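You operate a simulated robot arm through the tools that you are given. There is no shell and no other tool. Be economical: measure what you need, move in short steps, check, and stop when the job is done.

You are at the controls of a simulated robot arm. One attempt, no reset.

## Task
Take the grey handle on the table top between the blocks and put it away on the top of the blue-legged table. Fetch the orange knob cap and set it on the table top next to the stand. Put the closed carton labelled "75" from the table top next to the stand on the white board and the closed carton marked "27" on the table top between the blocks. Take the grey clamp and put it in the kit carton. Any order will do. Set down upright: grey handle, orange knob cap.

It is judged by the outcome, as a careful person would: the job done as asked, and still so three seconds after it is handed in. It fails if anything else is knocked over, pushed out of place, dropped, spilled or broken. Lids that push on must go on centred and level and be pressed home; caps that screw on are set level and turned clockwise until they are tight.

## Robot
A 6-joint arm with a two-finger parallel gripper on a trunk, on a base that drives. Base frame: it is fixed to the floor where the robot stands at the start and does not move with it; the origin is under the middle of the robot, x ahead of it, y to its left, z up; the surface under the hand at the start is at about z = 0.76. Readings come in m, rad, newtons and seconds.
With the tool pointing down near the work surface it reaches from about 0.48 to 0.88 m from the robot's upright axis, wherever it stands. Its first joint turns from -2.007 to 2.007 rad. Places, roughly: closed carton [-1.5, -0.5, 0.75]; grey clamp (7x6x2 cm) [11.7, -4.9, 0.9]; grey handle (24x5x9 cm) [0.5, 0, 0.8]; kit carton (20x16 cm) [12.88, -5.26, 0.96]; orange knob cap (8x8x8 cm) [0.6, 0.7, 0.1]; table top between the blocks [0.5, 0, 0.8]; table top next to the stand [-1.6, -0.5, 0.8]; top of the blue-legged table [-1.3, 3.8, 0.8]; white board (28x20x1 cm) [-1.8, -0.4, 0.8]. Payload 4.2 kg.
Tool frame: the origin (TCP) lies between the finger pads and is the grasp point; the fingertips stand 0.023 m ahead of it; z points along the fingers, y is the line along which they close. The gripper opens to 0.094 m. The fingers are 0.038 m wide and 0.01 m thick; the gripper's body (0.054 by 0.096 m) begins 0.039 m behind the TCP.
Orientation is that of the tool frame in the base frame, as a unit quaternion [w, x, y, z]. With the fingers straight down and closing along the base's y, the tool's x points along the base's -x, its y along +y and its z along -z.

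## Interface
- The arm moves only by the tool jog_arm. Its argument "motion" is one flat list of numbers, 7 for each row, row after row: the shift along the tool's x, y, z in m, then the turn, a rotation vector about the tool's x, y, z in rad, then the opening, from 0 (shut) to 1 (fully open). In form: [tx, ty, tz, wx, wy, wz, gripper, tx, ty, tz, wx, wy, wz, gripper, ...]. A call has 1 to 8 rows; each row is the pose to reach, as a shift and turn from the pose commanded when the call began, along the tool's axes at that moment. Rows are played at 5 a second. More than 0.05 m and 0.15 rad between two rows, or a gripper value outside its range, and nothing of the call is played. Where a pose cannot be reached the arm comes as near as it can. A force on the tool above 40 N (or 10 N above the force at the start of the call, whichever is more), or a blocked arm, ends the call early, and 0.2 s more pass. The fingers move at their own pace (about 0.108 m/s each) and stop on an object; they squeeze with about 33 N. The grip force told is the motor's: it shows also when the fingers shut on nothing. Time passes only in rows, and 0.2 s behind the last, so rows that repeat a pose let the fingers close. The reply holds the time, the measured pose of the TCP, the force on the tool along the base axes, the opening and the grip force, in the units named above and with some noise, with the torque about the TCP (base axes, N m) and any sound that the robot's microphone picked up.
- Cameras (640 x 400 px; columns grow to the right, rows downward): "scene" is now at [0.2214, 0.1668, 1.2446]; the picture's right is [-0.38, -0.92, 0.00], its down [-0.74, 0.30, -0.61] and it looks along [0.56, -0.23, -0.80] (base axes); focal length 214 px, centre (320, 200). "wrist" rides on the gripper at [0.086, 0.016, -0.075] in the tool frame; the picture's right is [-0.18, 0.98, 0.00], its down [-0.58, -0.11, -0.81] and it looks along [-0.79, -0.15, 0.59] (tool axes); focal length 243 px, centre (320, 200). There is no depth. A picture from a camera that has moved, and an enlarged one, comes with that camera's place and axes in the base frame and with its lens.
- grab_frame(camera): a new picture of that camera. The clock stands still meanwhile.
- raise_lower(by): slides the trunk up (or, below 0, down) by that many m; the arm and the scene camera ride with it, the base frame stays. It gives what a move gives, with no picture.
- base_move(legs): drives the robot by 1 to 6 legs, each [ahead, turn to the left] in m and rad, along the robot's own axes; the way and the turn of a leg run together, so that a leg with both is an arc; at most 1.5 m and 3.142 rad a leg. The arm and the cameras ride along, it lands a little off, and it stops where it bumps. It gives what a move gives.
- pan_tilt(pan, tilt): turns the head with the scene camera to pan (to the left, within 1.396 rad either way) and tilt (down, from -0.506 to 1.204), counted from straight ahead of the robot. It gives what a move gives.
- zoom(camera, box): a new picture of the part [left, top, right, bottom] of that camera's present view, enlarged. The clock stands still meanwhile.
- sign_off(): hands the job in; it is judged then, once.

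Go step by step. Nothing tells you exact positions but the pictures and the camera data: compare them with the known pose of the tool, close in by small moves and look again before you grip or let go. The budget is 165 turns and 108 pictures, counting those below and the enlarged ones. Unless the task says otherwise, let go and move clear before handing in.

The tools are called after "Call:" as a command line: name --argument value ..., lists and objects as JSON in quotes. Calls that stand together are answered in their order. jog_arm: Moves the arm, as the interface text tells. Its arguments: {"type":"object","properties":{"motion":{"type":"array","items":{"type":"number"}}},"required":["motion"]} The other tools are called the same way: raise_lower (by) slides the trunk up or down; base_move (legs) drives the base; pan_tilt (pan, tilt) turns the head that bears the scene camera; grab_frame (camera) takes a picture; zoom (camera, box) takes an enlarged picture of a part of a camera's view; sign_off () hands the job in.

At the start:

```text
time_s: 0.0
eef_pos: [0.4937, 0.0946, 1.0582]
tcp_rot: [0.0, -0.001, 1.0, 0.0]
wrist_force: [0.0, 0.5, -1.4]
moment: [0.03, 0.02, 0.02]
finger_gap: 0.0938
gripper_force: 0.0
trunk travel left (down, up): [-0.625, 0.365]
robot x, y, heading: [0.001, -0.0012, -0.001]
head pan, tilt: [-0.391, 0.92]
```

scene: 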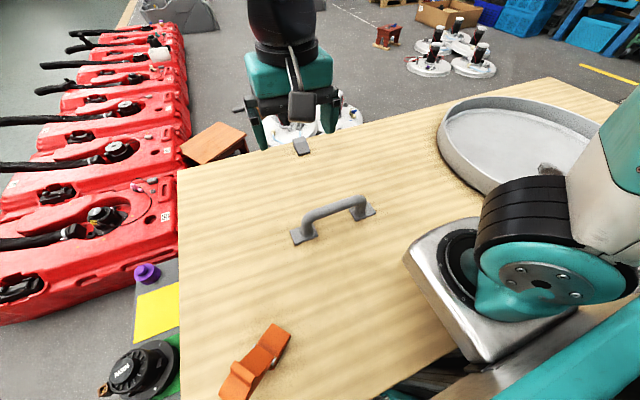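
wrist: 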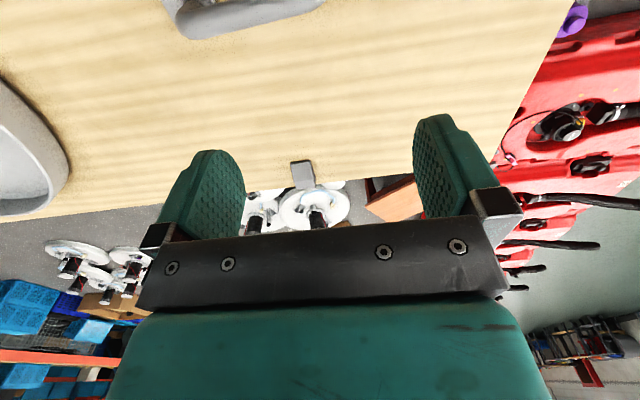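

I see the grey handle standing on its feet in front of me, roughly at (0.47, 0.02), running along base y. I'll look at it closely first and look around with the head.

Call:
zoom --camera "scene" --box '[240, 120, 440, 280]'

Call:
jog_arm --motion '[0, 0, 0, 0, 0, 0.15, 1, 0, 0, 0, 0, 0, 0.3, 1, 0, 0, 0, 0, 0, 0.45, 1, 0, 0, 0, 0, 0, 0.6, 1, 0, 0, 0, 0, 0, 0.75, 1, 0, 0, 0, 0, 0, 0.9, 1, 0, 0, 0, 0, 0, 1.05, 1, 0, 0, 0, 0, 0, 1.2, 1]'

```text
2.50 times, centred on (340, 200) of scene
camera zoom: at [0.2214, 0.1668, 1.2446], right [-0.38, -0.92, 0.0], down [-0.74, 0.3, -0.61], along [0.56, -0.23, -0.8], focal length 536 px, centre (270, 200)
```

zoom: 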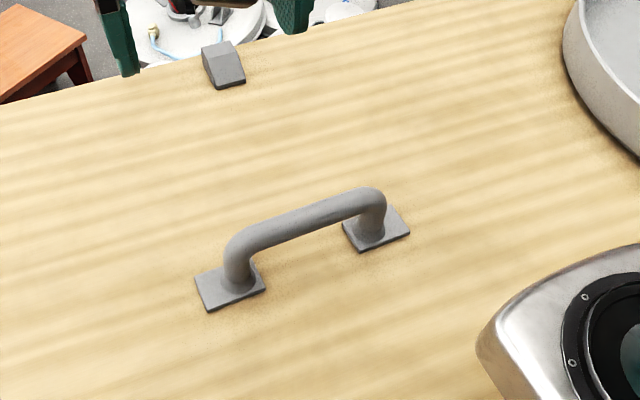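

```text
time_s: 1.8
eef_pos: [0.4933, 0.0939, 1.0585]
tcp_rot: [0.0, 0.566, 0.825, 0.0]
wrist_force: [-0.6, -0.3, 0.8]
moment: [0.0, 0.02, 0.0]
finger_gap: 0.0942
gripper_force: 0.1
trunk travel left (down, up): [-0.625, 0.365]
robot x, y, heading: [-0.0008, -0.0038, 0.0]
head pan, tilt: [-0.391, 0.92]
```

The bar top is about z=0.85 with the bar centred near (0.475, 0.023). I'll finish the quarter turn, go over it and come partway down.

Call:
jog_arm --motion '[-0.03, -0.021, 0, 0, 0, 0.13, 1, -0.061, -0.043, 0, 0, 0, 0.26, 1, -0.061, -0.043, 0.03, 0, 0, 0.371, 1, -0.061, -0.043, 0.07, 0, 0, 0.371, 1, -0.061, -0.043, 0.11, 0, 0, 0.371, 1, -0.061, -0.043, 0.13, 0, 0, 0.371, 1, -0.061, -0.043, 0.13, 0, 0, 0.371, 1]'

Call:
grab_frame --camera "wrist"

Call:
grab_frame --camera "scene"

```text
time_s: 3.4
eef_pos: [0.4748, 0.023, 0.929]
tcp_rot: [0.0, 0.707, 0.707, 0.0]
wrist_force: [-0.3, 0.4, -0.3]
moment: [-0.01, -0.02, 0.01]
finger_gap: 0.0939
gripper_force: 0.0
trunk travel left (down, up): [-0.625, 0.365]
robot x, y, heading: [0.0003, 0.004, -0.001]
head pan, tilt: [-0.391, 0.92]
```

```text
104 pictures are left
camera wrist: at [0.4926, 0.109, 1.0039], right [0.98, -0.18, 0.0], down [-0.11, -0.58, 0.81], along [-0.15, -0.79, -0.59], focal length 243 px, centre (320, 200)
```

wrist: 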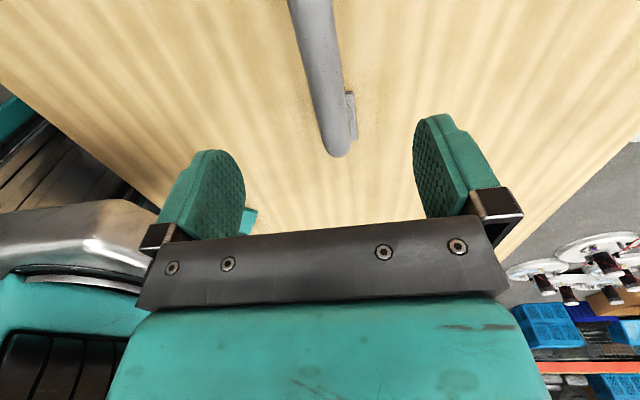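

```text
103 pictures are left
camera scene: at [0.2213, 0.1668, 1.2446], right [-0.38, -0.92, 0.0], down [-0.74, 0.3, -0.61], along [0.56, -0.23, -0.8], focal length 214 px, centre (320, 200)
```

scene: 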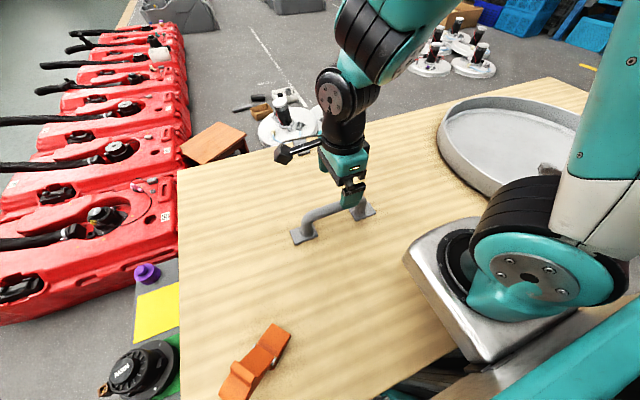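

The fingers straddle the bar. Going down and gripping.

Call:
jog_arm --motion '[0, 0, 0.04, 0, 0, 0, 1, 0, 0, 0.08, 0, 0, 0, 1, 0, 0, 0.096, 0, 0, 0, 1, 0, 0, 0.096, 0, 0, 0, 0, 0, 0, 0.096, 0, 0, 0, 0, 0, 0, 0.096, 0, 0, 0, 0, 0, 0, 0.096, 0, 0, 0, 0]'

Call:
grab_frame --camera "wrist"

```text
time_s: 5.0
eef_pos: [0.4749, 0.0198, 0.8333]
tcp_rot: [0.0, 0.707, 0.707, 0.001]
wrist_force: [0.2, 0.5, 0.5]
moment: [-0.01, -0.03, -0.01]
finger_gap: 0.0253
gripper_force: 33.2
trunk travel left (down, up): [-0.625, 0.365]
robot x, y, heading: [-0.0039, 0.0002, 0.002]
head pan, tilt: [-0.391, 0.92]
```

```text
102 pictures are left
camera wrist: at [0.4926, 0.1069, 0.9082], right [0.98, -0.18, 0.0], down [-0.11, -0.58, 0.81], along [-0.15, -0.79, -0.59], focal length 243 px, centre (320, 200)
```

wrist: 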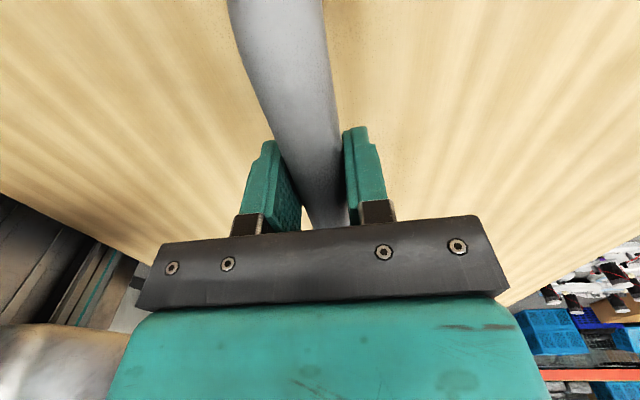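

Gripped (gap 25 mm). Lifting, then panning the head left to see the way to the blue-legged table.

Call:
jog_arm --motion '[0, 0, -0.04, 0, 0, 0, 0, 0, 0, -0.08, 0, 0, 0, 0, 0, 0, -0.12, 0, 0, 0, 0, 0, 0, -0.16, 0, 0, 0, 0, 0, 0, -0.2, 0, 0, 0, 0, 0, 0, -0.22, 0, 0, 0, 0]'

Call:
pan_tilt --pan 1.2 --tilt 0.4

Call:
grab_frame --camera "scene"

```text
time_s: 6.4
eef_pos: [0.4734, 0.0217, 1.0533]
tcp_rot: [0.0, 0.707, 0.707, 0.0]
wrist_force: [0.6, 0.1, -2.3]
moment: [0.04, 0.02, 0.03]
finger_gap: 0.0256
gripper_force: 32.6
trunk travel left (down, up): [-0.625, 0.365]
robot x, y, heading: [0.0018, -0.001, 0.001]
head pan, tilt: [-0.391, 0.92]
```

```text
time_s: 8.1
eef_pos: [0.4742, 0.0206, 1.0512]
tcp_rot: [-0.001, 0.707, 0.708, 0.0]
wrist_force: [-0.1, 0.2, -2.5]
moment: [0.02, 0.01, 0.05]
finger_gap: 0.0255
gripper_force: 33.1
trunk travel left (down, up): [-0.625, 0.365]
robot x, y, heading: [0.0029, 0.0025, 0.003]
head pan, tilt: [1.201, 0.4]
```

```text
101 pictures are left
camera scene: at [0.1862, 0.2815, 1.289], right [0.93, -0.36, 0.0], down [-0.14, -0.36, -0.92], along [0.33, 0.86, -0.39], focal length 214 px, centre (320, 200)
```

scene: 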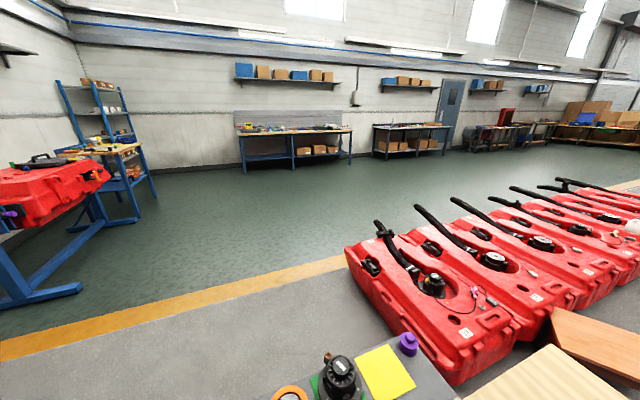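

The blue-legged table is at the left back behind a red-tank trestle. I need a closer look at it and at my left side.

Call:
zoom --camera "scene" --box '[0, 60, 240, 320]'

Call:
pan_tilt --pan 1.39 --tilt 0.9

Call:
grab_frame --camera "scene"

```text
1.54 times, centred on (120, 190) of scene
camera zoom: at [0.1862, 0.2815, 1.289], right [0.93, -0.36, 0.0], down [-0.14, -0.36, -0.92], along [0.33, 0.86, -0.39], focal length 330 px, centre (628, 215)
```

zoom: 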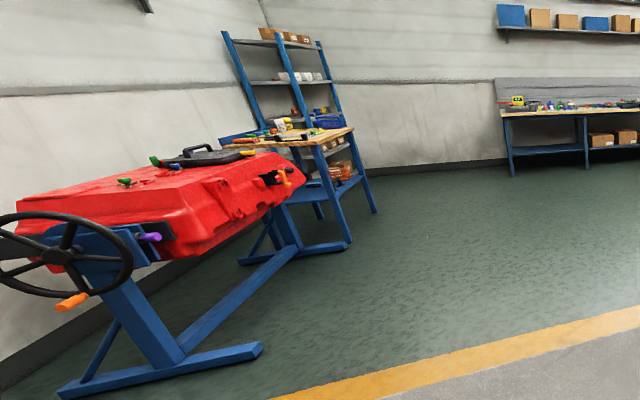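

```text
time_s: 9.0
eef_pos: [0.4734, 0.0205, 1.0512]
tcp_rot: [0.0, 0.707, 0.707, 0.0]
wrist_force: [-0.5, 0.2, -1.9]
moment: [0.01, 0.01, -0.01]
finger_gap: 0.0258
gripper_force: 32.7
trunk travel left (down, up): [-0.625, 0.365]
robot x, y, heading: [0.0007, 0.0011, -0.002]
head pan, tilt: [1.389, 0.901]
```

```text
99 pictures are left
camera scene: at [0.1663, 0.2695, 1.2461], right [0.98, -0.18, 0.0], down [-0.14, -0.77, -0.62], along [0.11, 0.61, -0.78], focal length 214 px, centre (320, 200)
```

scene: 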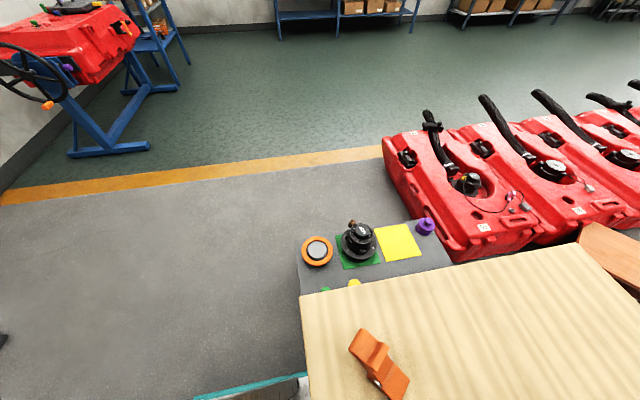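

The way left looks free: I'll back away from the table, turn left and drive up along +y to a spot before the blue-legged table. The handle stays held high.

Call:
base_move --legs '[[-0.42, 0], [0, 1.571], [1.5, 0], [1.0, 0]]'

Call:
pan_tilt --pan 0.6 --tilt 0.4

Call:
grab_frame --camera "scene"

```text
time_s: 27.2
eef_pos: [-0.433, 2.9663, 1.0515]
tcp_rot: [0.0, -0.006, 1.0, 0.001]
wrist_force: [0.3, -0.3, -2.4]
moment: [-0.01, 0.01, 0.04]
finger_gap: 0.0255
gripper_force: 32.9
trunk travel left (down, up): [-0.625, 0.365]
robot x, y, heading: [-0.4042, 2.4939, 1.589]
head pan, tilt: [1.389, 0.901]
```

```text
time_s: 28.3
eef_pos: [-0.4324, 2.967, 1.0514]
tcp_rot: [0.0, -0.005, 1.0, 0.0]
wrist_force: [0.3, -0.2, -2.9]
moment: [-0.01, -0.01, 0.03]
finger_gap: 0.0258
gripper_force: 32.8
trunk travel left (down, up): [-0.625, 0.365]
robot x, y, heading: [-0.4037, 2.4952, 1.581]
head pan, tilt: [0.6, 0.4]
```

```text
98 pictures are left
camera scene: at [-0.6544, 2.7188, 1.289], right [0.82, 0.58, 0.0], down [0.22, -0.32, -0.92], along [-0.53, 0.75, -0.39], focal length 214 px, centre (320, 200)
```

scene: 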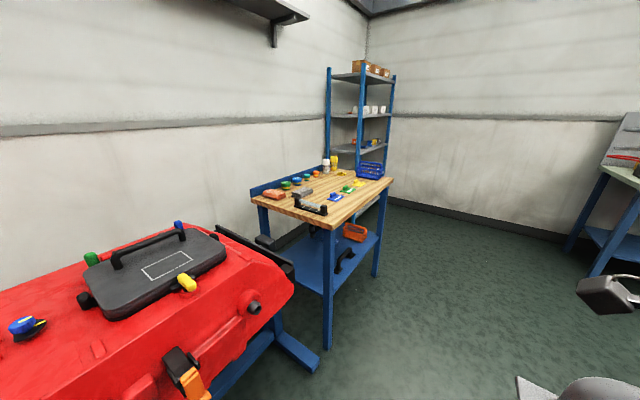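

Table top spans roughly x −1.68..−1.10, y 3.42..4.29 with many items on it. Zooming to find free space.

Call:
zoom --camera "scene" --box '[240, 145, 400, 245]'

Call:
base_move --legs '[[1.3, 0], [0, 1.571]]'

Call:
pan_tilt --pan 0.0 --tilt 0.7

Call:
grab_frame --camera "scene"

```text
4.00 times, centred on (320, 195) of scene
camera zoom: at [-0.6544, 2.7188, 1.289], right [0.82, 0.58, 0.0], down [0.22, -0.32, -0.92], along [-0.53, 0.75, -0.39], focal length 858 px, centre (320, 220)
```

zoom: 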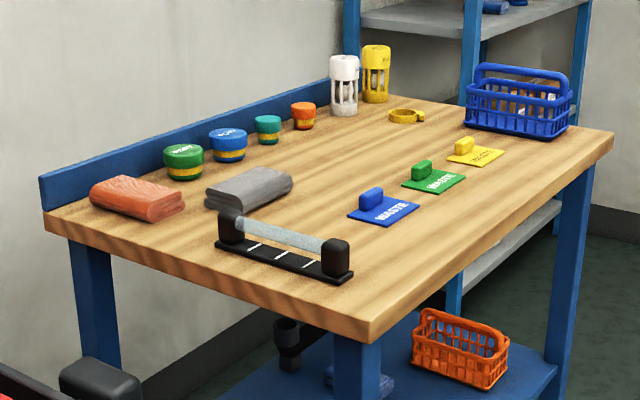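

```text
time_s: 38.6
eef_pos: [-0.9052, 3.754, 1.0518]
tcp_rot: [0.0, 0.715, -0.699, 0.0]
wrist_force: [-0.9, 0.0, -2.2]
moment: [-0.01, -0.03, -0.01]
finger_gap: 0.0255
gripper_force: 32.7
trunk travel left (down, up): [-0.625, 0.365]
robot x, y, heading: [-0.4285, 3.7858, -3.118]
head pan, tilt: [0.6, 0.4]
```

```text
time_s: 39.6
eef_pos: [-0.9059, 3.7547, 1.0516]
tcp_rot: [0.0, 0.715, -0.699, 0.0]
wrist_force: [-0.7, -0.3, -1.8]
moment: [0.0, 0.02, 0.02]
finger_gap: 0.0253
gripper_force: 32.9
trunk travel left (down, up): [-0.625, 0.365]
robot x, y, heading: [-0.4328, 3.7894, -3.118]
head pan, tilt: [0.0, 0.7]
```

```text
96 pictures are left
camera scene: at [-0.6637, 3.5867, 1.2622], right [-0.02, 1.0, 0.0], down [0.64, 0.02, -0.77], along [-0.76, -0.02, -0.64], focal length 214 px, centre (320, 200)
```

scene: 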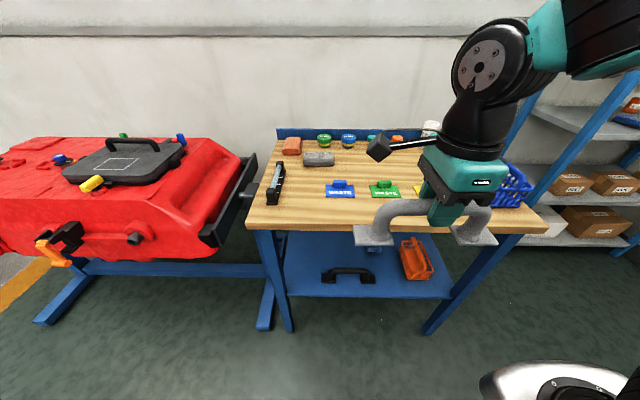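

There's a free strip in front of the "waste" tags, x ≈ −1.09..−1.21. I'll take the handle over (-1.145, 3.70) and check.

Call:
jog_arm --motion '[0.01, 0.045, 0, 0, 0, 0, 0, 0.02, 0.09, 0, 0, 0, 0, 0, 0.03, 0.135, 0, 0, 0, 0, 0, 0.04, 0.18, 0, 0, 0, 0, 0, 0.05, 0.225, 0, 0, 0, 0, 0, 0.05, 0.241, 0.04, 0, 0, 0, 0, 0.05, 0.241, 0.08, 0, 0, 0, 0, 0.05, 0.241, 0.12, 0, 0, 0, 0]'

Call:
grab_frame --camera "scene"

Call:
grab_frame --camera "wrist"

```text
time_s: 41.4
eef_pos: [-1.1461, 3.6999, 0.9307]
tcp_rot: [0.0, 0.715, -0.699, 0.0]
wrist_force: [0.9, 0.0, -2.0]
moment: [-0.02, 0.03, 0.01]
finger_gap: 0.0252
gripper_force: 33.1
trunk travel left (down, up): [-0.625, 0.365]
robot x, y, heading: [-0.4324, 3.7884, -3.125]
head pan, tilt: [0.0, 0.7]
```

```text
95 pictures are left
camera scene: at [-0.6635, 3.5867, 1.2623], right [-0.02, 1.0, 0.0], down [0.64, 0.01, -0.77], along [-0.76, -0.02, -0.64], focal length 214 px, centre (320, 200)
```

scene: 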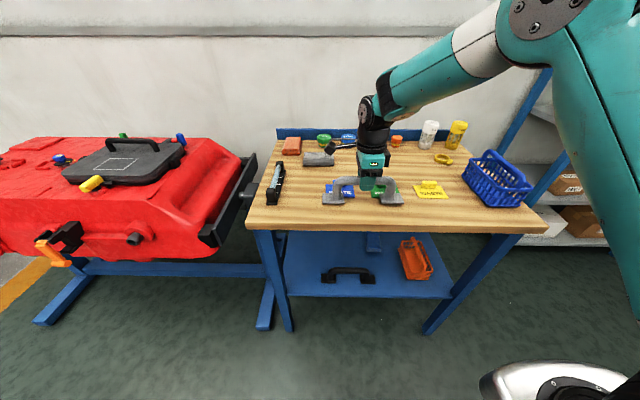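

```text
94 pictures are left
camera wrist: at [-1.159, 3.6128, 1.0063], right [-0.99, 0.16, 0.0], down [0.1, 0.58, 0.81], along [0.13, 0.8, -0.59], focal length 243 px, centre (320, 200)
```

wrist: 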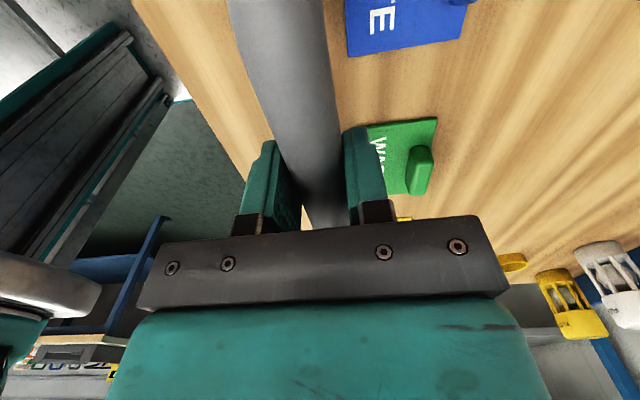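

Comparing both views the table top is nearer z≈0.835, edge x≈−1.045 and tag edge x≈−1.165, so I shift 4 cm toward the edge and descend gently.

Call:
jog_arm --motion '[0, -0.038, 0, 0, 0, 0, 0, 0, -0.038, 0.005, 0, 0, 0, 0, 0, -0.038, 0.01, 0, 0, 0, 0, 0, -0.038, 0.015, 0, 0, 0, 0]'

Call:
zoom --camera "scene" --box '[240, 130, 480, 280]'

```text
time_s: 42.4
eef_pos: [-1.1086, 3.6999, 0.9199]
tcp_rot: [0.005, 0.715, -0.699, -0.003]
wrist_force: [-10.4, -1.3, 30.6]
moment: [-0.01, 0.15, 0.04]
finger_gap: 0.0255
gripper_force: 32.7
trunk travel left (down, up): [-0.625, 0.365]
robot x, y, heading: [-0.4322, 3.7868, -3.124]
head pan, tilt: [0.0, 0.7]
```

```text
2.67 times, centred on (360, 205) of scene
camera zoom: at [-0.6632, 3.5868, 1.263], right [-0.02, 1.0, 0.0], down [0.64, 0.01, -0.77], along [-0.77, -0.02, -0.64], focal length 572 px, centre (213, 187)
```

zoom: 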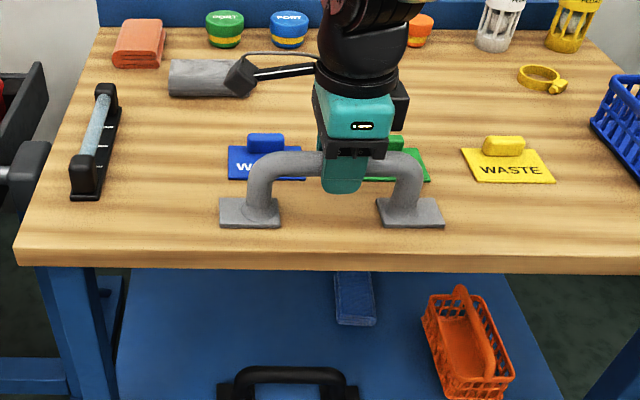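

The feet are flat on the table, clear of the tags. Ease off, open partly, and rise.

Call:
jog_arm --motion '[0, 0, -0.004, 0, 0, 0, 0, 0, 0, -0.004, 0, 0, 0, 0.6, 0, 0, -0.004, 0, 0, 0, 0.6, 0, 0, -0.05, 0, 0, 0, 0.6, 0, 0, -0.1, 0, 0, 0, 0.6, 0, 0, -0.14, 0, 0, 0, 0.6, 0, 0, -0.18, 0, 0, 0, 0.6]'

Call:
zoom --camera "scene" --box '[240, 130, 480, 280]'

```text
time_s: 44.0
eef_pos: [-1.105, 3.7011, 1.0994]
tcp_rot: [0.0, 0.715, -0.699, 0.001]
wrist_force: [0.0, -0.2, 0.0]
moment: [0.0, 0.01, 0.02]
finger_gap: 0.0567
gripper_force: 0.1
trunk travel left (down, up): [-0.625, 0.365]
robot x, y, heading: [-0.4319, 3.7879, -3.12]
head pan, tilt: [0.0, 0.7]
```

```text
2.67 times, centred on (360, 205) of scene
camera zoom: at [-0.6639, 3.5867, 1.2621], right [-0.02, 1.0, 0.0], down [0.64, 0.01, -0.76], along [-0.76, -0.02, -0.64], focal length 572 px, centre (213, 187)
```

zoom: 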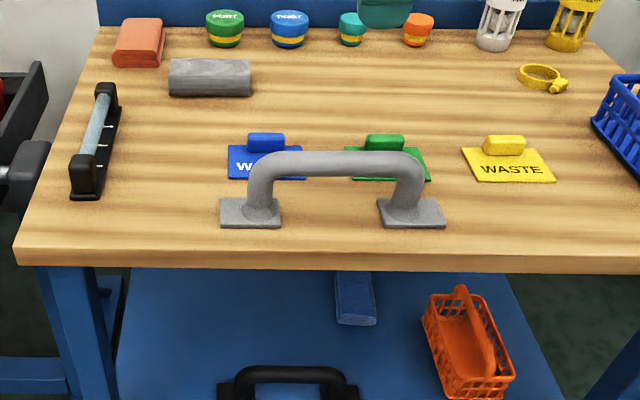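

The handle stands well on the table. Retract the arm, then drive back down to face the knob cap on the low mat from its −x side.

Call:
jog_arm --motion '[0, -0.04, 0, 0, 0, 0, 0.6, 0, -0.08, 0, 0, 0, 0, 1, 0, -0.12, 0, 0, 0, 0, 1, 0, -0.16, 0, 0, 0, 0, 1]'

Call:
base_move --legs '[[0, 1.549], [1.5, 0], [1.48, 0], [0, 1.571]]'

Call:
pan_tilt --pan -0.1 --tilt 0.9

Call:
grab_frame --camera "scene"

```text
time_s: 45.0
eef_pos: [-0.9473, 3.703, 1.0971]
tcp_rot: [0.0, 0.714, -0.7, 0.0]
wrist_force: [-0.3, -0.1, -0.9]
moment: [0.0, -0.04, 0.04]
finger_gap: 0.094
gripper_force: 0.0
trunk travel left (down, up): [-0.625, 0.365]
robot x, y, heading: [-0.4359, 3.7885, -3.116]
head pan, tilt: [0.0, 0.7]
```

```text
time_s: 67.0
eef_pos: [0.1031, 0.8752, 1.0969]
tcp_rot: [0.0, 0.7, 0.714, 0.001]
wrist_force: [0.2, -0.6, -1.1]
moment: [-0.04, 0.0, 0.02]
finger_gap: 0.0941
gripper_force: 0.1
trunk travel left (down, up): [-0.625, 0.365]
robot x, y, heading: [-0.4115, 0.7909, 0.022]
head pan, tilt: [0.0, 0.7]
```

```text
time_s: 67.8
eef_pos: [0.1021, 0.8748, 1.0982]
tcp_rot: [0.001, 0.7, 0.714, 0.0]
wrist_force: [-0.1, -0.5, 0.1]
moment: [0.0, 0.03, 0.02]
finger_gap: 0.0942
gripper_force: 0.1
trunk travel left (down, up): [-0.625, 0.365]
robot x, y, heading: [-0.4132, 0.7937, 0.022]
head pan, tilt: [-0.099, 0.901]
```

```text
91 pictures are left
camera scene: at [-0.19, 0.9851, 1.2461], right [-0.08, -1.0, 0.0], down [-0.78, 0.06, -0.62], along [0.62, -0.05, -0.78], focal length 214 px, centre (320, 200)
```

scene: 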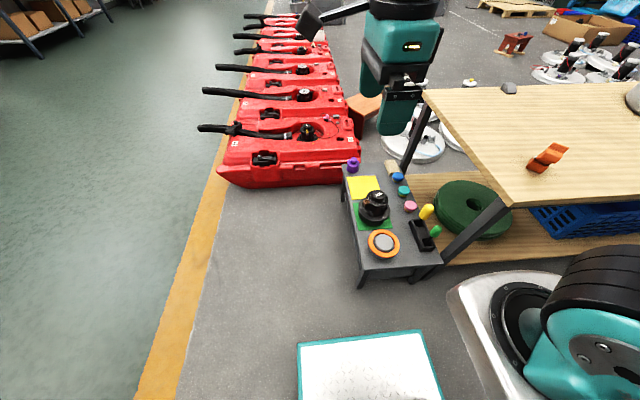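

A low bench stands beside the table with an orange-rimmed round thing on it. Zooming to identify the knob cap.

Call:
zoom --camera "scene" --box '[330, 150, 458, 300]'

```text
2.67 times, centred on (394, 225) of scene
camera zoom: at [-0.19, 0.9851, 1.2461], right [-0.08, -1.0, 0.0], down [-0.78, 0.06, -0.62], along [0.62, -0.05, -0.78], focal length 572 px, centre (123, 133)
```

zoom: 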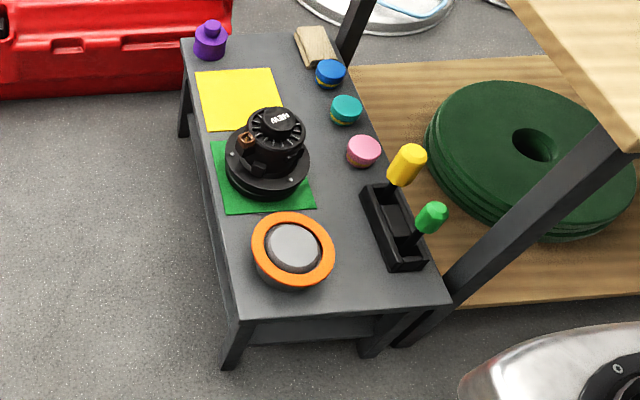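

The ringed disc is too big (≈14 cm); the 8 cm knob cap at (0.6, 0.7, 0.1) must be on the bench's lower shelf. I'll drive round to the bench's open left side and look from low down.

Call:
base_move --legs '[[0, 1.549], [0.78, 0], [0, -1.571], [0.88, 0], [0, -1.571]]'

Call:
raise_lower --by -0.45

Call:
pan_tilt --pan 0.0 --tilt 0.75

Call:
grab_frame --camera "scene"

```text
time_s: 87.8
eef_pos: [0.484, 1.0707, 1.0975]
tcp_rot: [0.001, 1.0, -0.016, 0.001]
wrist_force: [0.4, -0.3, -0.2]
moment: [-0.05, 0.01, -0.01]
finger_gap: 0.0942
gripper_force: 0.1
trunk travel left (down, up): [-0.625, 0.365]
robot x, y, heading: [0.4304, 1.5871, -1.604]
head pan, tilt: [-0.099, 0.901]
```

```text
refused: -0.45 is not a number from -0.4 to 0.4
```

```text
time_s: 88.5
eef_pos: [0.4843, 1.0703, 1.0976]
tcp_rot: [0.001, 1.0, -0.016, 0.001]
wrist_force: [0.1, 0.1, 0.1]
moment: [-0.02, 0.0, -0.02]
finger_gap: 0.094
gripper_force: 0.0
trunk travel left (down, up): [-0.625, 0.365]
robot x, y, heading: [0.4332, 1.5895, -1.605]
head pan, tilt: [0.0, 0.75]
```

```text
89 pictures are left
camera scene: at [0.6174, 1.349, 1.2579], right [-1.0, 0.03, 0.0], down [0.02, 0.68, -0.73], along [-0.02, -0.73, -0.68], focal length 214 px, centre (320, 200)
```

scene: 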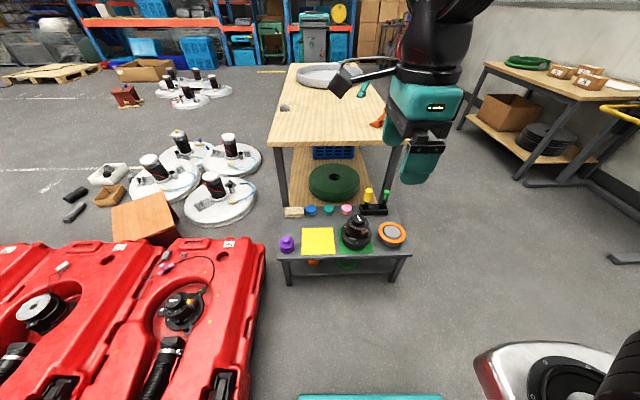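

An orange thing peeks from under the bench at (313,261). Lowering the trunk for a better look.

Call:
raise_lower --by -0.4

Call:
zoom --camera "scene" --box '[240, 140, 440, 265]'

```text
time_s: 92.3
eef_pos: [0.4852, 1.0715, 0.6971]
tcp_rot: [0.0, 1.0, -0.016, 0.0]
wrist_force: [0.6, 0.1, 0.1]
moment: [-0.02, 0.0, 0.0]
finger_gap: 0.0941
gripper_force: 0.1
trunk travel left (down, up): [-0.225, 0.765]
robot x, y, heading: [0.4296, 1.5897, -1.604]
head pan, tilt: [0.0, 0.75]
```

```text
3.20 times, centred on (340, 202) of scene
camera zoom: at [0.6175, 1.349, 0.858], right [-1.0, 0.03, 0.0], down [0.02, 0.68, -0.73], along [-0.02, -0.73, -0.68], focal length 686 px, centre (256, 192)
```

zoom: 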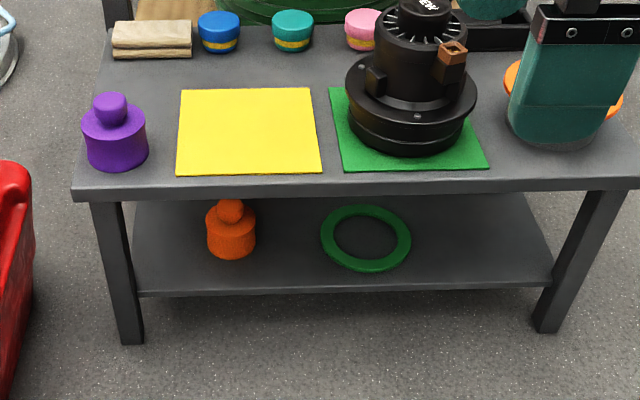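

The orange knob cap (like the purple one) stands on the bench's lower shelf at about (0.634, 0.68), shelf z≈0.12. It must be taken horizontally from this side, so I turn the tool to point forward with the wrist camera up.

Call:
jog_arm --motion '[0, 0, 0, -0.0864, 0.0864, 0.0864, 1, 0, 0, 0, -0.1727, 0.1727, 0.1727, 1, 0, 0, 0, -0.2591, 0.2591, 0.2591, 1, 0, 0, 0, -0.3454, 0.3454, 0.3454, 1, 0, 0, 0, -0.4318, 0.4318, 0.4318, 1, 0, 0, 0, -0.5182, 0.5182, 0.5182, 1, 0, 0, 0, -0.6046, 0.6046, 0.6046, 1]'

Call:
jog_arm --motion '[0, 0, 0, -0.0864, 0.0864, 0.0864, 1, 0, 0, 0, -0.1727, 0.1727, 0.1727, 1, 0, 0, 0, -0.2591, 0.2591, 0.2591, 1, 0, 0, 0, -0.3454, 0.3454, 0.3454, 1, 0, 0, 0, -0.4318, 0.4318, 0.4318, 1, 0, 0, 0, -0.5182, 0.5182, 0.5182, 1, 0, 0, 0, -0.6046, 0.6046, 0.6046, 1]'

Call:
grab_frame --camera "scene"

```text
time_s: 93.9
eef_pos: [0.4843, 1.0705, 0.6974]
tcp_rot: [0.294, 0.861, -0.303, 0.285]
wrist_force: [0.0, 0.3, 0.2]
moment: [0.01, 0.02, -0.02]
finger_gap: 0.0936
gripper_force: 0.0
trunk travel left (down, up): [-0.225, 0.765]
robot x, y, heading: [0.4264, 1.5892, -1.605]
head pan, tilt: [0.0, 0.75]
```

```text
time_s: 95.5
eef_pos: [0.33, 0.9544, 0.7482]
tcp_rot: [0.494, 0.523, -0.486, 0.496]
wrist_force: [-0.4, 0.3, -0.1]
moment: [-0.03, 0.02, 0.02]
finger_gap: 0.0941
gripper_force: 0.1
out of reach, approached as far as the arm can: row 1, 2, 3, 4, 5, 6, 7
trunk travel left (down, up): [-0.225, 0.765]
robot x, y, heading: [0.4289, 1.5878, -1.599]
head pan, tilt: [0.0, 0.75]
```

```text
87 pictures are left
camera scene: at [0.6174, 1.349, 0.858], right [-1.0, 0.03, 0.0], down [0.02, 0.68, -0.73], along [-0.02, -0.73, -0.68], focal length 214 px, centre (320, 200)
```

scene: 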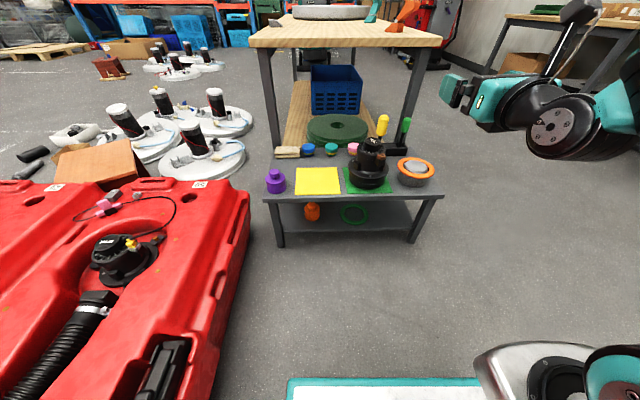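

The tool now points forward with the camera on top, but was too close in; I'll lower the trunk and extend forward to a pre-grasp in front of the bench.

Call:
raise_lower --by -0.2

Call:
jog_arm --motion '[0, 0, 0.04, 0, 0, 0, 1, 0, 0, 0.08, 0, 0, 0, 1, 0, 0, 0.12, 0, 0, 0, 1, 0, 0, 0.15, 0, 0, 0, 1]'

```text
time_s: 97.7
eef_pos: [0.3299, 0.9537, 0.5488]
tcp_rot: [0.493, 0.524, -0.486, 0.495]
wrist_force: [0.4, -0.7, -0.3]
moment: [-0.01, -0.01, 0.04]
finger_gap: 0.0939
gripper_force: 0.0
trunk travel left (down, up): [-0.025, 0.965]
robot x, y, heading: [0.4288, 1.5918, -1.599]
head pan, tilt: [0.0, 0.75]
```

```text
time_s: 98.7
eef_pos: [0.3252, 0.8077, 0.5416]
tcp_rot: [0.493, 0.526, -0.483, 0.496]
wrist_force: [0.9, -0.1, 0.1]
moment: [-0.03, 0.01, 0.01]
finger_gap: 0.0941
gripper_force: 0.1
out of reach, approached as far as the arm can: row 2, 3, 4
trunk travel left (down, up): [-0.025, 0.965]
robot x, y, heading: [0.4281, 1.5913, -1.602]
head pan, tilt: [0.0, 0.75]
```

Mild reach limit there. Trying a move down and to the left (toward x=0.63), well in front of the bench.

Call:
jog_arm --motion '[0, 0, -0.05, 0, 0, 0, 1, -0.03, -0.03, -0.05, 0, 0, 0, 1, -0.06, -0.06, -0.05, 0, 0, 0, 1, -0.09, -0.09, -0.05, 0, 0, 0, 1, -0.12, -0.12, -0.05, 0, 0, 0, 1, -0.15, -0.15, -0.05, 0, 0, 0, 1, -0.18, -0.18, -0.05, 0, 0, 0, 1, -0.21, -0.21, -0.05, 0, 0, 0, 1]'

Call:
grab_frame --camera "scene"

```text
time_s: 100.5
eef_pos: [0.5155, 0.8841, 0.3199]
tcp_rot: [0.495, 0.524, -0.485, 0.496]
wrist_force: [-1.3, -0.1, -0.3]
moment: [0.03, 0.04, 0.02]
finger_gap: 0.0939
gripper_force: 0.0
out of reach, approached as far as the arm can: row 2, 3, 4, 5, 6, 7, 8
trunk travel left (down, up): [-0.025, 0.965]
robot x, y, heading: [0.4289, 1.5867, -1.604]
head pan, tilt: [0.0, 0.75]
```

```text
86 pictures are left
camera scene: at [0.6174, 1.349, 0.658], right [-1.0, 0.03, 0.0], down [0.02, 0.68, -0.73], along [-0.02, -0.73, -0.68], focal length 214 px, centre (320, 200)
```

scene: 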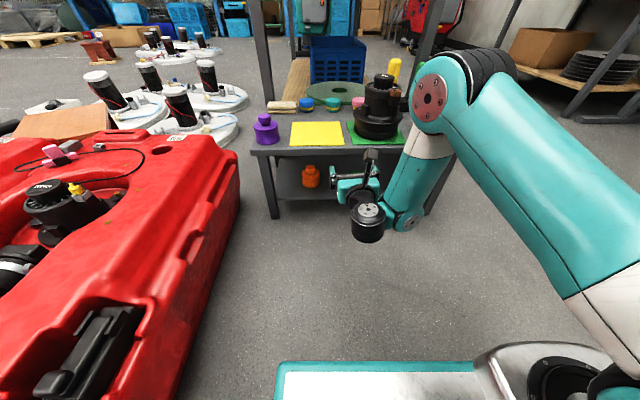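

The arm is too folded (elbow ahead of the wrist). Backing the base 0.12 m and then moving to a pre-grasp in line with the cap.

Call:
base_move --legs '[[-0.12, 0]]'

Call:
jog_arm --motion '[-0.03, -0.03, 0, 0, 0, 0, 1, -0.06, -0.06, 0.02, 0, 0, 0, 1, -0.09, -0.09, 0.05, 0, 0, 0, 1, -0.12, -0.115, 0.08, 0, 0, 0, 1, -0.15, -0.115, 0.1, 0, 0, 0, 1, -0.15, -0.115, 0.1, 0, 0, 0, 1]'

Call:
grab_frame --camera "wrist"

Call:
grab_frame --camera "scene"

```text
time_s: 101.7
eef_pos: [0.5199, 1.0018, 0.3201]
tcp_rot: [0.494, 0.523, -0.484, 0.498]
wrist_force: [0.5, -1.3, -0.3]
moment: [-0.01, 0.0, -0.03]
finger_gap: 0.0938
gripper_force: 0.1
trunk travel left (down, up): [-0.025, 0.965]
robot x, y, heading: [0.4353, 1.7093, -1.602]
head pan, tilt: [0.0, 0.75]
```

```text
refused: row 3 steps farther than a row can; nothing moved
```

```text
85 pictures are left
camera wrist: at [0.5046, 1.0757, 0.4099], right [-0.99, -0.04, -0.15], down [0.06, 0.82, -0.57], along [0.14, -0.57, -0.81], focal length 243 px, centre (320, 200)
```

wrist: 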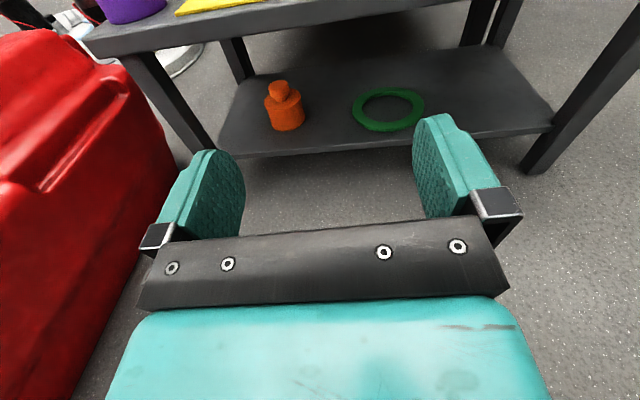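

```text
84 pictures are left
camera scene: at [0.6209, 1.4676, 0.6579], right [-1.0, 0.03, 0.0], down [0.02, 0.68, -0.73], along [-0.02, -0.73, -0.68], focal length 214 px, centre (320, 200)
```

scene: 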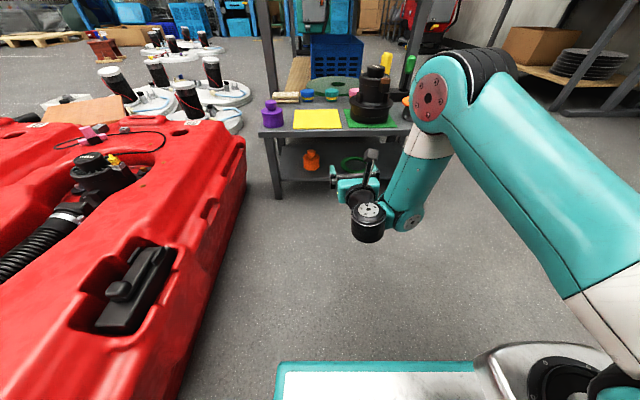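

Both views put the cap at about (0.63, 0.69, 0.15). Moving to a pre-grasp at y≈0.90 in line with it.

Call:
jog_arm --motion '[-0.03, -0.025, 0, 0, 0, 0, 1, -0.06, -0.05, 0.015, 0, 0, 0, 1, -0.09, -0.075, 0.035, 0, 0, 0, 1, -0.115, -0.095, 0.06, 0, 0, 0, 1, -0.14, -0.108, 0.08, 0, 0, 0, 1, -0.155, -0.108, 0.1, 0, 0, 0, 1, -0.155, -0.108, 0.1, 0, 0, 0, 1]'

Call:
grab_frame --camera "wrist"

Call:
grab_frame --camera "scene"

```text
time_s: 103.3
eef_pos: [0.5568, 0.9964, 0.1732]
tcp_rot: [0.494, 0.523, -0.483, 0.499]
wrist_force: [-0.3, -0.5, -0.2]
moment: [-0.03, -0.02, 0.02]
finger_gap: 0.0941
gripper_force: 0.1
out of reach, approached as far as the arm can: row 2, 3, 4, 5, 6, 7
trunk travel left (down, up): [-0.025, 0.965]
robot x, y, heading: [0.4306, 1.707, -1.602]
head pan, tilt: [0.0, 0.75]
```

```text
83 pictures are left
camera wrist: at [0.5408, 1.0695, 0.2617], right [-0.99, -0.04, -0.15], down [0.05, 0.82, -0.57], along [0.14, -0.57, -0.81], focal length 243 px, centre (320, 200)
```

wrist: 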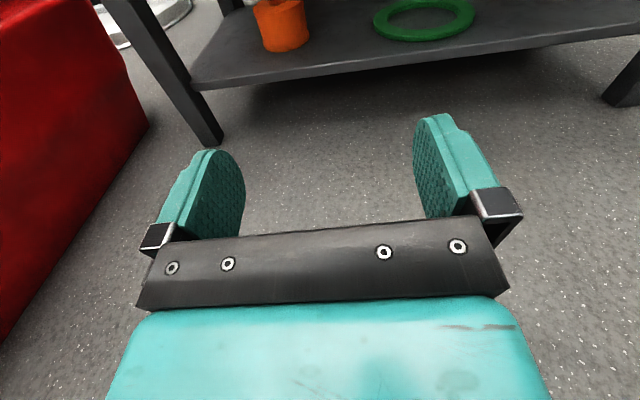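

```text
82 pictures are left
camera scene: at [0.6209, 1.4677, 0.6579], right [-1.0, 0.03, 0.0], down [0.02, 0.68, -0.73], along [-0.02, -0.73, -0.68], focal length 214 px, centre (320, 200)
```

scene: 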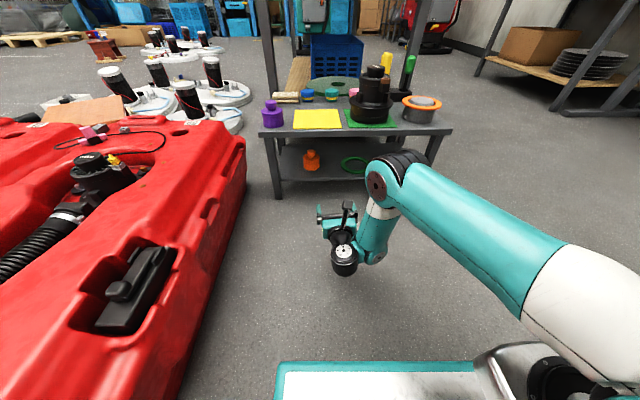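

The forward-level pose with camera up hits a joint limit. A tool tilted ~35° nose-down with the camera underneath fits under the bench too, so I roll the tool half a turn (unwinding) while raising it.

Call:
jog_arm --motion '[0.03, 0, 0, 0.0442, 0, -0.1429, 1, 0.06, 0, 0, 0.0884, 0, -0.2858, 1, 0.09, 0, 0, 0.1326, 0, -0.4287, 1, 0.12, 0, 0, 0.1768, 0, -0.5716, 1, 0.15, 0, 0, 0.221, 0, -0.7145, 1, 0.18, 0, 0, 0.2652, 0, -0.8574, 1, 0.2, 0, 0, 0.3094, 0, -1.0003, 1]'

Call:
jog_arm --motion '[0, 0, 0, 0.0442, 0, -0.1429, 1, 0, 0, 0, 0.0884, 0, -0.2858, 1, 0, 0, 0, 0.1326, 0, -0.4287, 1, 0, 0, 0, 0.1768, 0, -0.5716, 1, 0, 0, 0, 0.221, 0, -0.7145, 1, 0, 0, 0, 0.2652, 0, -0.8574, 1, 0, 0, 0, 0.3094, 0, -1.0003, 1]'

Call:
jog_arm --motion '[0, 0, 0, 0.0442, 0, -0.1429, 1, 0, 0, 0, 0.0884, 0, -0.2858, 1, 0, 0, 0, 0.1326, 0, -0.4287, 1, 0, 0, 0, 0.1768, 0, -0.5716, 1, 0, 0, 0, 0.221, 0, -0.7145, 1, 0, 0, 0, 0.2652, 0, -0.8574, 1, 0, 0, 0, 0.3094, 0, -1.0003, 1]'

Call:
grab_frame --camera "scene"

```text
time_s: 104.9
eef_pos: [0.5291, 1.0452, 0.3379]
tcp_rot: [0.591, 0.755, -0.094, 0.267]
wrist_force: [-0.5, 0.5, 0.2]
moment: [-0.01, -0.02, -0.03]
finger_gap: 0.094
gripper_force: 0.1
out of reach, approached as far as the arm can: row 3, 4, 5, 6, 7
trunk travel left (down, up): [-0.025, 0.965]
robot x, y, heading: [0.4268, 1.7078, -1.603]
head pan, tilt: [0.0, 0.75]
```

```text
time_s: 106.5
eef_pos: [0.496, 1.099, 0.2751]
tcp_rot: [0.536, 0.782, 0.316, -0.037]
wrist_force: [-0.8, 0.2, 0.4]
moment: [0.0, -0.03, 0.0]
finger_gap: 0.0939
gripper_force: 0.0
out of reach, approached as far as the arm can: row 1, 2, 3, 4, 5, 6, 7
trunk travel left (down, up): [-0.025, 0.965]
robot x, y, heading: [0.4306, 1.7056, -1.601]
head pan, tilt: [0.0, 0.75]
```

```text
time_s: 108.1
eef_pos: [0.4508, 1.1248, 0.21]
tcp_rot: [0.335, 0.601, 0.642, -0.338]
wrist_force: [0.1, 0.8, 0.4]
moment: [-0.04, 0.03, -0.02]
finger_gap: 0.0938
gripper_force: 0.1
out of reach, approached as far as the arm can: row 1, 2, 3, 4, 5, 6, 7
trunk travel left (down, up): [-0.025, 0.965]
robot x, y, heading: [0.436, 1.7098, -1.606]
head pan, tilt: [0.0, 0.75]
```

```text
81 pictures are left
camera scene: at [0.6209, 1.4676, 0.6579], right [-1.0, 0.03, 0.0], down [0.02, 0.68, -0.73], along [-0.02, -0.73, -0.68], focal length 214 px, centre (320, 200)
```

scene: 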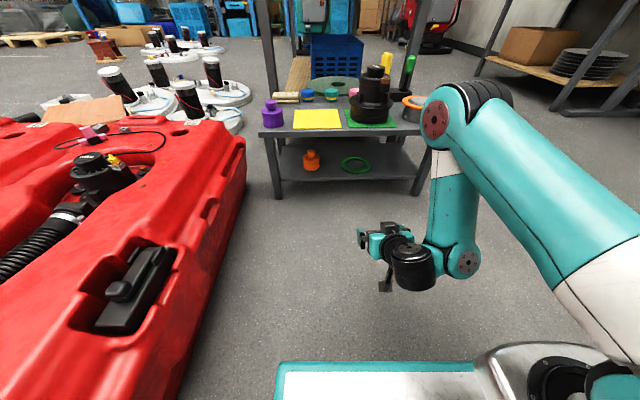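

Orientation is now ~33° nose-down, camera below. Moving to the pre-grasp in line with the cap in front of the bench.

Call:
jog_arm --motion '[-0.016, 0.03, 0.033, 0, 0, 0, 1, -0.032, 0.06, 0.066, 0, 0, 0, 1, -0.048, 0.09, 0.1, 0, 0, 0, 1, -0.064, 0.12, 0.133, 0, 0, 0, 1, -0.08, 0.15, 0.166, 0, 0, 0, 1, -0.095, 0.18, 0.2, 0, 0, 0, 1]'

Call:
grab_frame --camera "scene"

Call:
grab_frame --camera "wrist"

```text
time_s: 109.5
eef_pos: [0.4536, 1.1305, 0.1724]
tcp_rot: [0.322, 0.608, 0.646, -0.329]
wrist_force: [0.5, 0.0, 0.1]
moment: [-0.03, -0.01, 0.01]
finger_gap: 0.0941
gripper_force: 0.0
out of reach, approached as far as the arm can: row 1, 2, 3, 4, 5, 6
trunk travel left (down, up): [-0.025, 0.965]
robot x, y, heading: [0.4335, 1.709, -1.603]
head pan, tilt: [0.0, 0.75]
```

```text
80 pictures are left
camera scene: at [0.6209, 1.4676, 0.6579], right [-1.0, 0.03, 0.0], down [0.02, 0.68, -0.73], along [-0.02, -0.73, -0.68], focal length 214 px, centre (320, 200)
```

scene: 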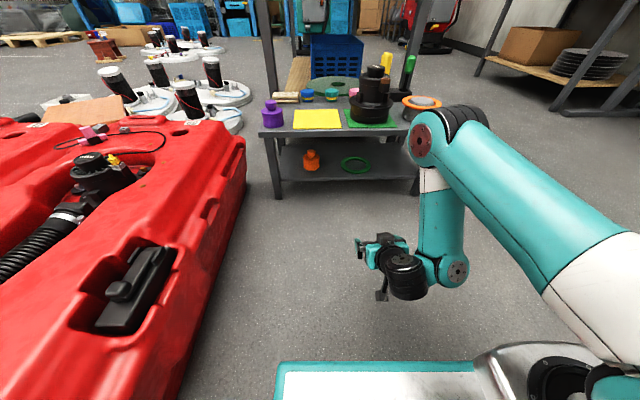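

```text
79 pictures are left
camera wrist: at [0.4654, 1.2419, 0.1453], right [0.99, -0.07, 0.12], down [-0.09, 0.32, 0.94], along [-0.1, -0.94, 0.31], focal length 243 px, centre (320, 200)
```

wrist: 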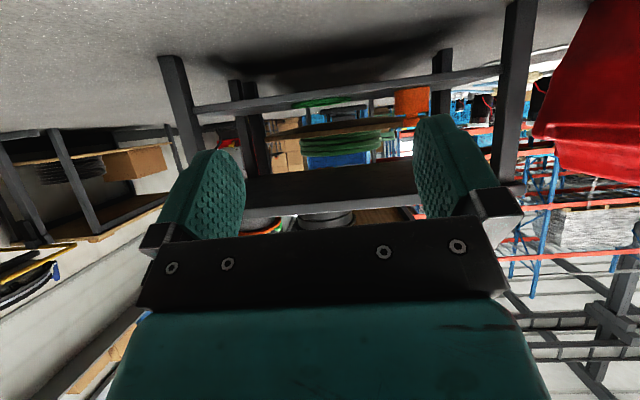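

The arm is stuck in a folded posture. I'll bring the tool back to pointing straight down, raised and more extended, then re-approach from there.

Call:
jog_arm --motion '[-0.0257, 0.0143, 0, 0, 0.14, 0, 1, -0.0514, 0.0286, 0, 0, 0.28, 0, 1, -0.0771, 0.0429, 0, 0, 0.42, 0, 1, -0.1028, 0.0571, 0, 0, 0.56, 0, 1, -0.1285, 0.0714, 0, 0, 0.7, 0, 1, -0.1542, 0.0857, 0, 0, 0.84, 0, 1, -0.18, 0.1, 0, 0, 0.98, 0, 1]'

Call:
grab_frame --camera "scene"

```text
time_s: 110.6
eef_pos: [0.4058, 1.2398, 0.0618]
tcp_rot: [0.179, 0.674, 0.69, -0.192]
wrist_force: [0.2, -30.5, 18.8]
moment: [2.78, -0.19, -0.33]
finger_gap: 0.0939
gripper_force: 0.0
out of reach, approached as far as the arm can: row 1, 2, 3, 4, 5
trunk travel left (down, up): [-0.025, 0.965]
robot x, y, heading: [0.4323, 1.7038, -1.601]
head pan, tilt: [0.0, 0.75]
stopped in row 5: the force on the tool passed its limit at 351 N (the readings are from after the stop); the commanded pose is now the measured one
```

```text
78 pictures are left
camera scene: at [0.621, 1.4681, 0.6582], right [-1.0, 0.03, 0.0], down [0.02, 0.68, -0.73], along [-0.02, -0.73, -0.68], focal length 214 px, centre (320, 200)
```

scene: 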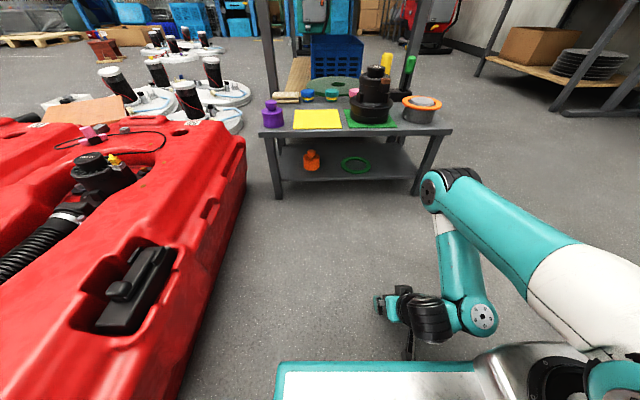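

The wrist camera touched the robot's own base. I raise the trunk to get clear, then unfold up and forward to a tool-down pose.

Call:
raise_lower --by 0.4

Call:
jog_arm --motion '[-0.037, 0.007, -0.02, 0, 0.075, 0, 1, -0.073, 0.014, -0.04, 0, 0.15, 0, 1, -0.11, 0.021, -0.06, 0, 0.225, 0, 1, -0.147, 0.028, -0.08, 0, 0.3, 0, 1, -0.183, 0.035, -0.1, 0, 0.375, 0, 1, -0.22, 0.042, -0.12, 0, 0.45, 0, 1, -0.256, 0.05, -0.139, 0, 0.53, 0, 1]'

Call:
grab_frame --camera "scene"

```text
time_s: 111.1
eef_pos: [0.4072, 1.2387, 0.0645]
tcp_rot: [0.179, 0.673, 0.691, -0.193]
wrist_force: [0.3, -1.6, 1.3]
moment: [0.13, 0.05, 0.05]
finger_gap: 0.0939
gripper_force: 0.0
trunk travel left (down, up): [-0.031, 0.959]
robot x, y, heading: [0.431, 1.7116, -1.601]
head pan, tilt: [0.0, 0.75]
stopped: the force on the tool passed its limit at 49 N (the readings are from after the stop); the commanded pose is now the measured one
```

```text
time_s: 111.5
eef_pos: [0.3995, 1.2395, 0.0685]
tcp_rot: [0.177, 0.683, 0.684, -0.186]
wrist_force: [-0.6, -0.2, -0.7]
moment: [0.01, 0.01, -0.01]
finger_gap: 0.0942
gripper_force: 0.0
out of reach, approached as far as the arm can: row 1
trunk travel left (down, up): [-0.031, 0.959]
robot x, y, heading: [0.4361, 1.7098, -1.604]
head pan, tilt: [0.0, 0.75]
stopped in row 1: the force on the tool passed its limit at 67 N (the readings are from after the stop); the commanded pose is now the measured one
```

```text
77 pictures are left
camera scene: at [0.6209, 1.4679, 0.6637], right [-1.0, 0.03, 0.0], down [0.02, 0.68, -0.73], along [-0.02, -0.73, -0.68], focal length 214 px, centre (320, 200)
```

scene: 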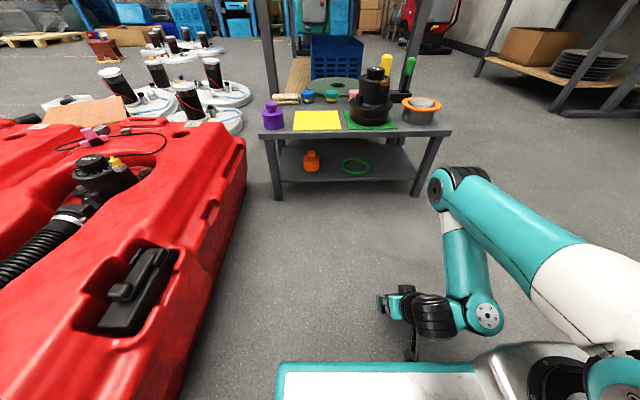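

The wrist camera seems caught under the base's front lip. I move it purely forward, away from the base.

Call:
jog_arm --motion '[-0.013, 0, 0.0075, 0, 0, 0, 1, -0.026, 0, 0.015, 0, 0, 0, 1, -0.043, 0, 0.025, 0, 0, 0, 1, -0.06, 0, 0.035, 0, 0, 0, 1]'

Call:
grab_frame --camera "wrist"

```text
time_s: 112.5
eef_pos: [0.385, 1.2315, 0.0735]
tcp_rot: [0.178, 0.682, 0.684, -0.186]
wrist_force: [-0.5, 0.1, -0.1]
moment: [-0.01, -0.03, 0.04]
finger_gap: 0.0941
gripper_force: 0.1
out of reach, approached as far as the arm can: row 1, 2, 3, 4
trunk travel left (down, up): [-0.031, 0.959]
robot x, y, heading: [0.4327, 1.7131, -1.599]
head pan, tilt: [0.0, 0.75]
```

```text
76 pictures are left
camera wrist: at [0.4017, 1.3441, 0.0952], right [0.98, -0.16, 0.08], down [-0.1, -0.1, 0.99], along [-0.15, -0.98, -0.12], focal length 243 px, centre (320, 200)
```

wrist: 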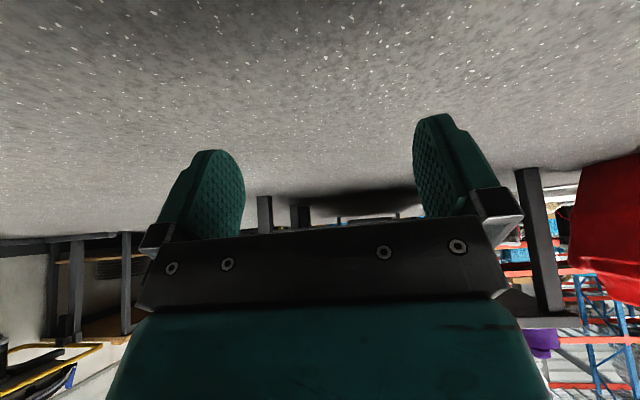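

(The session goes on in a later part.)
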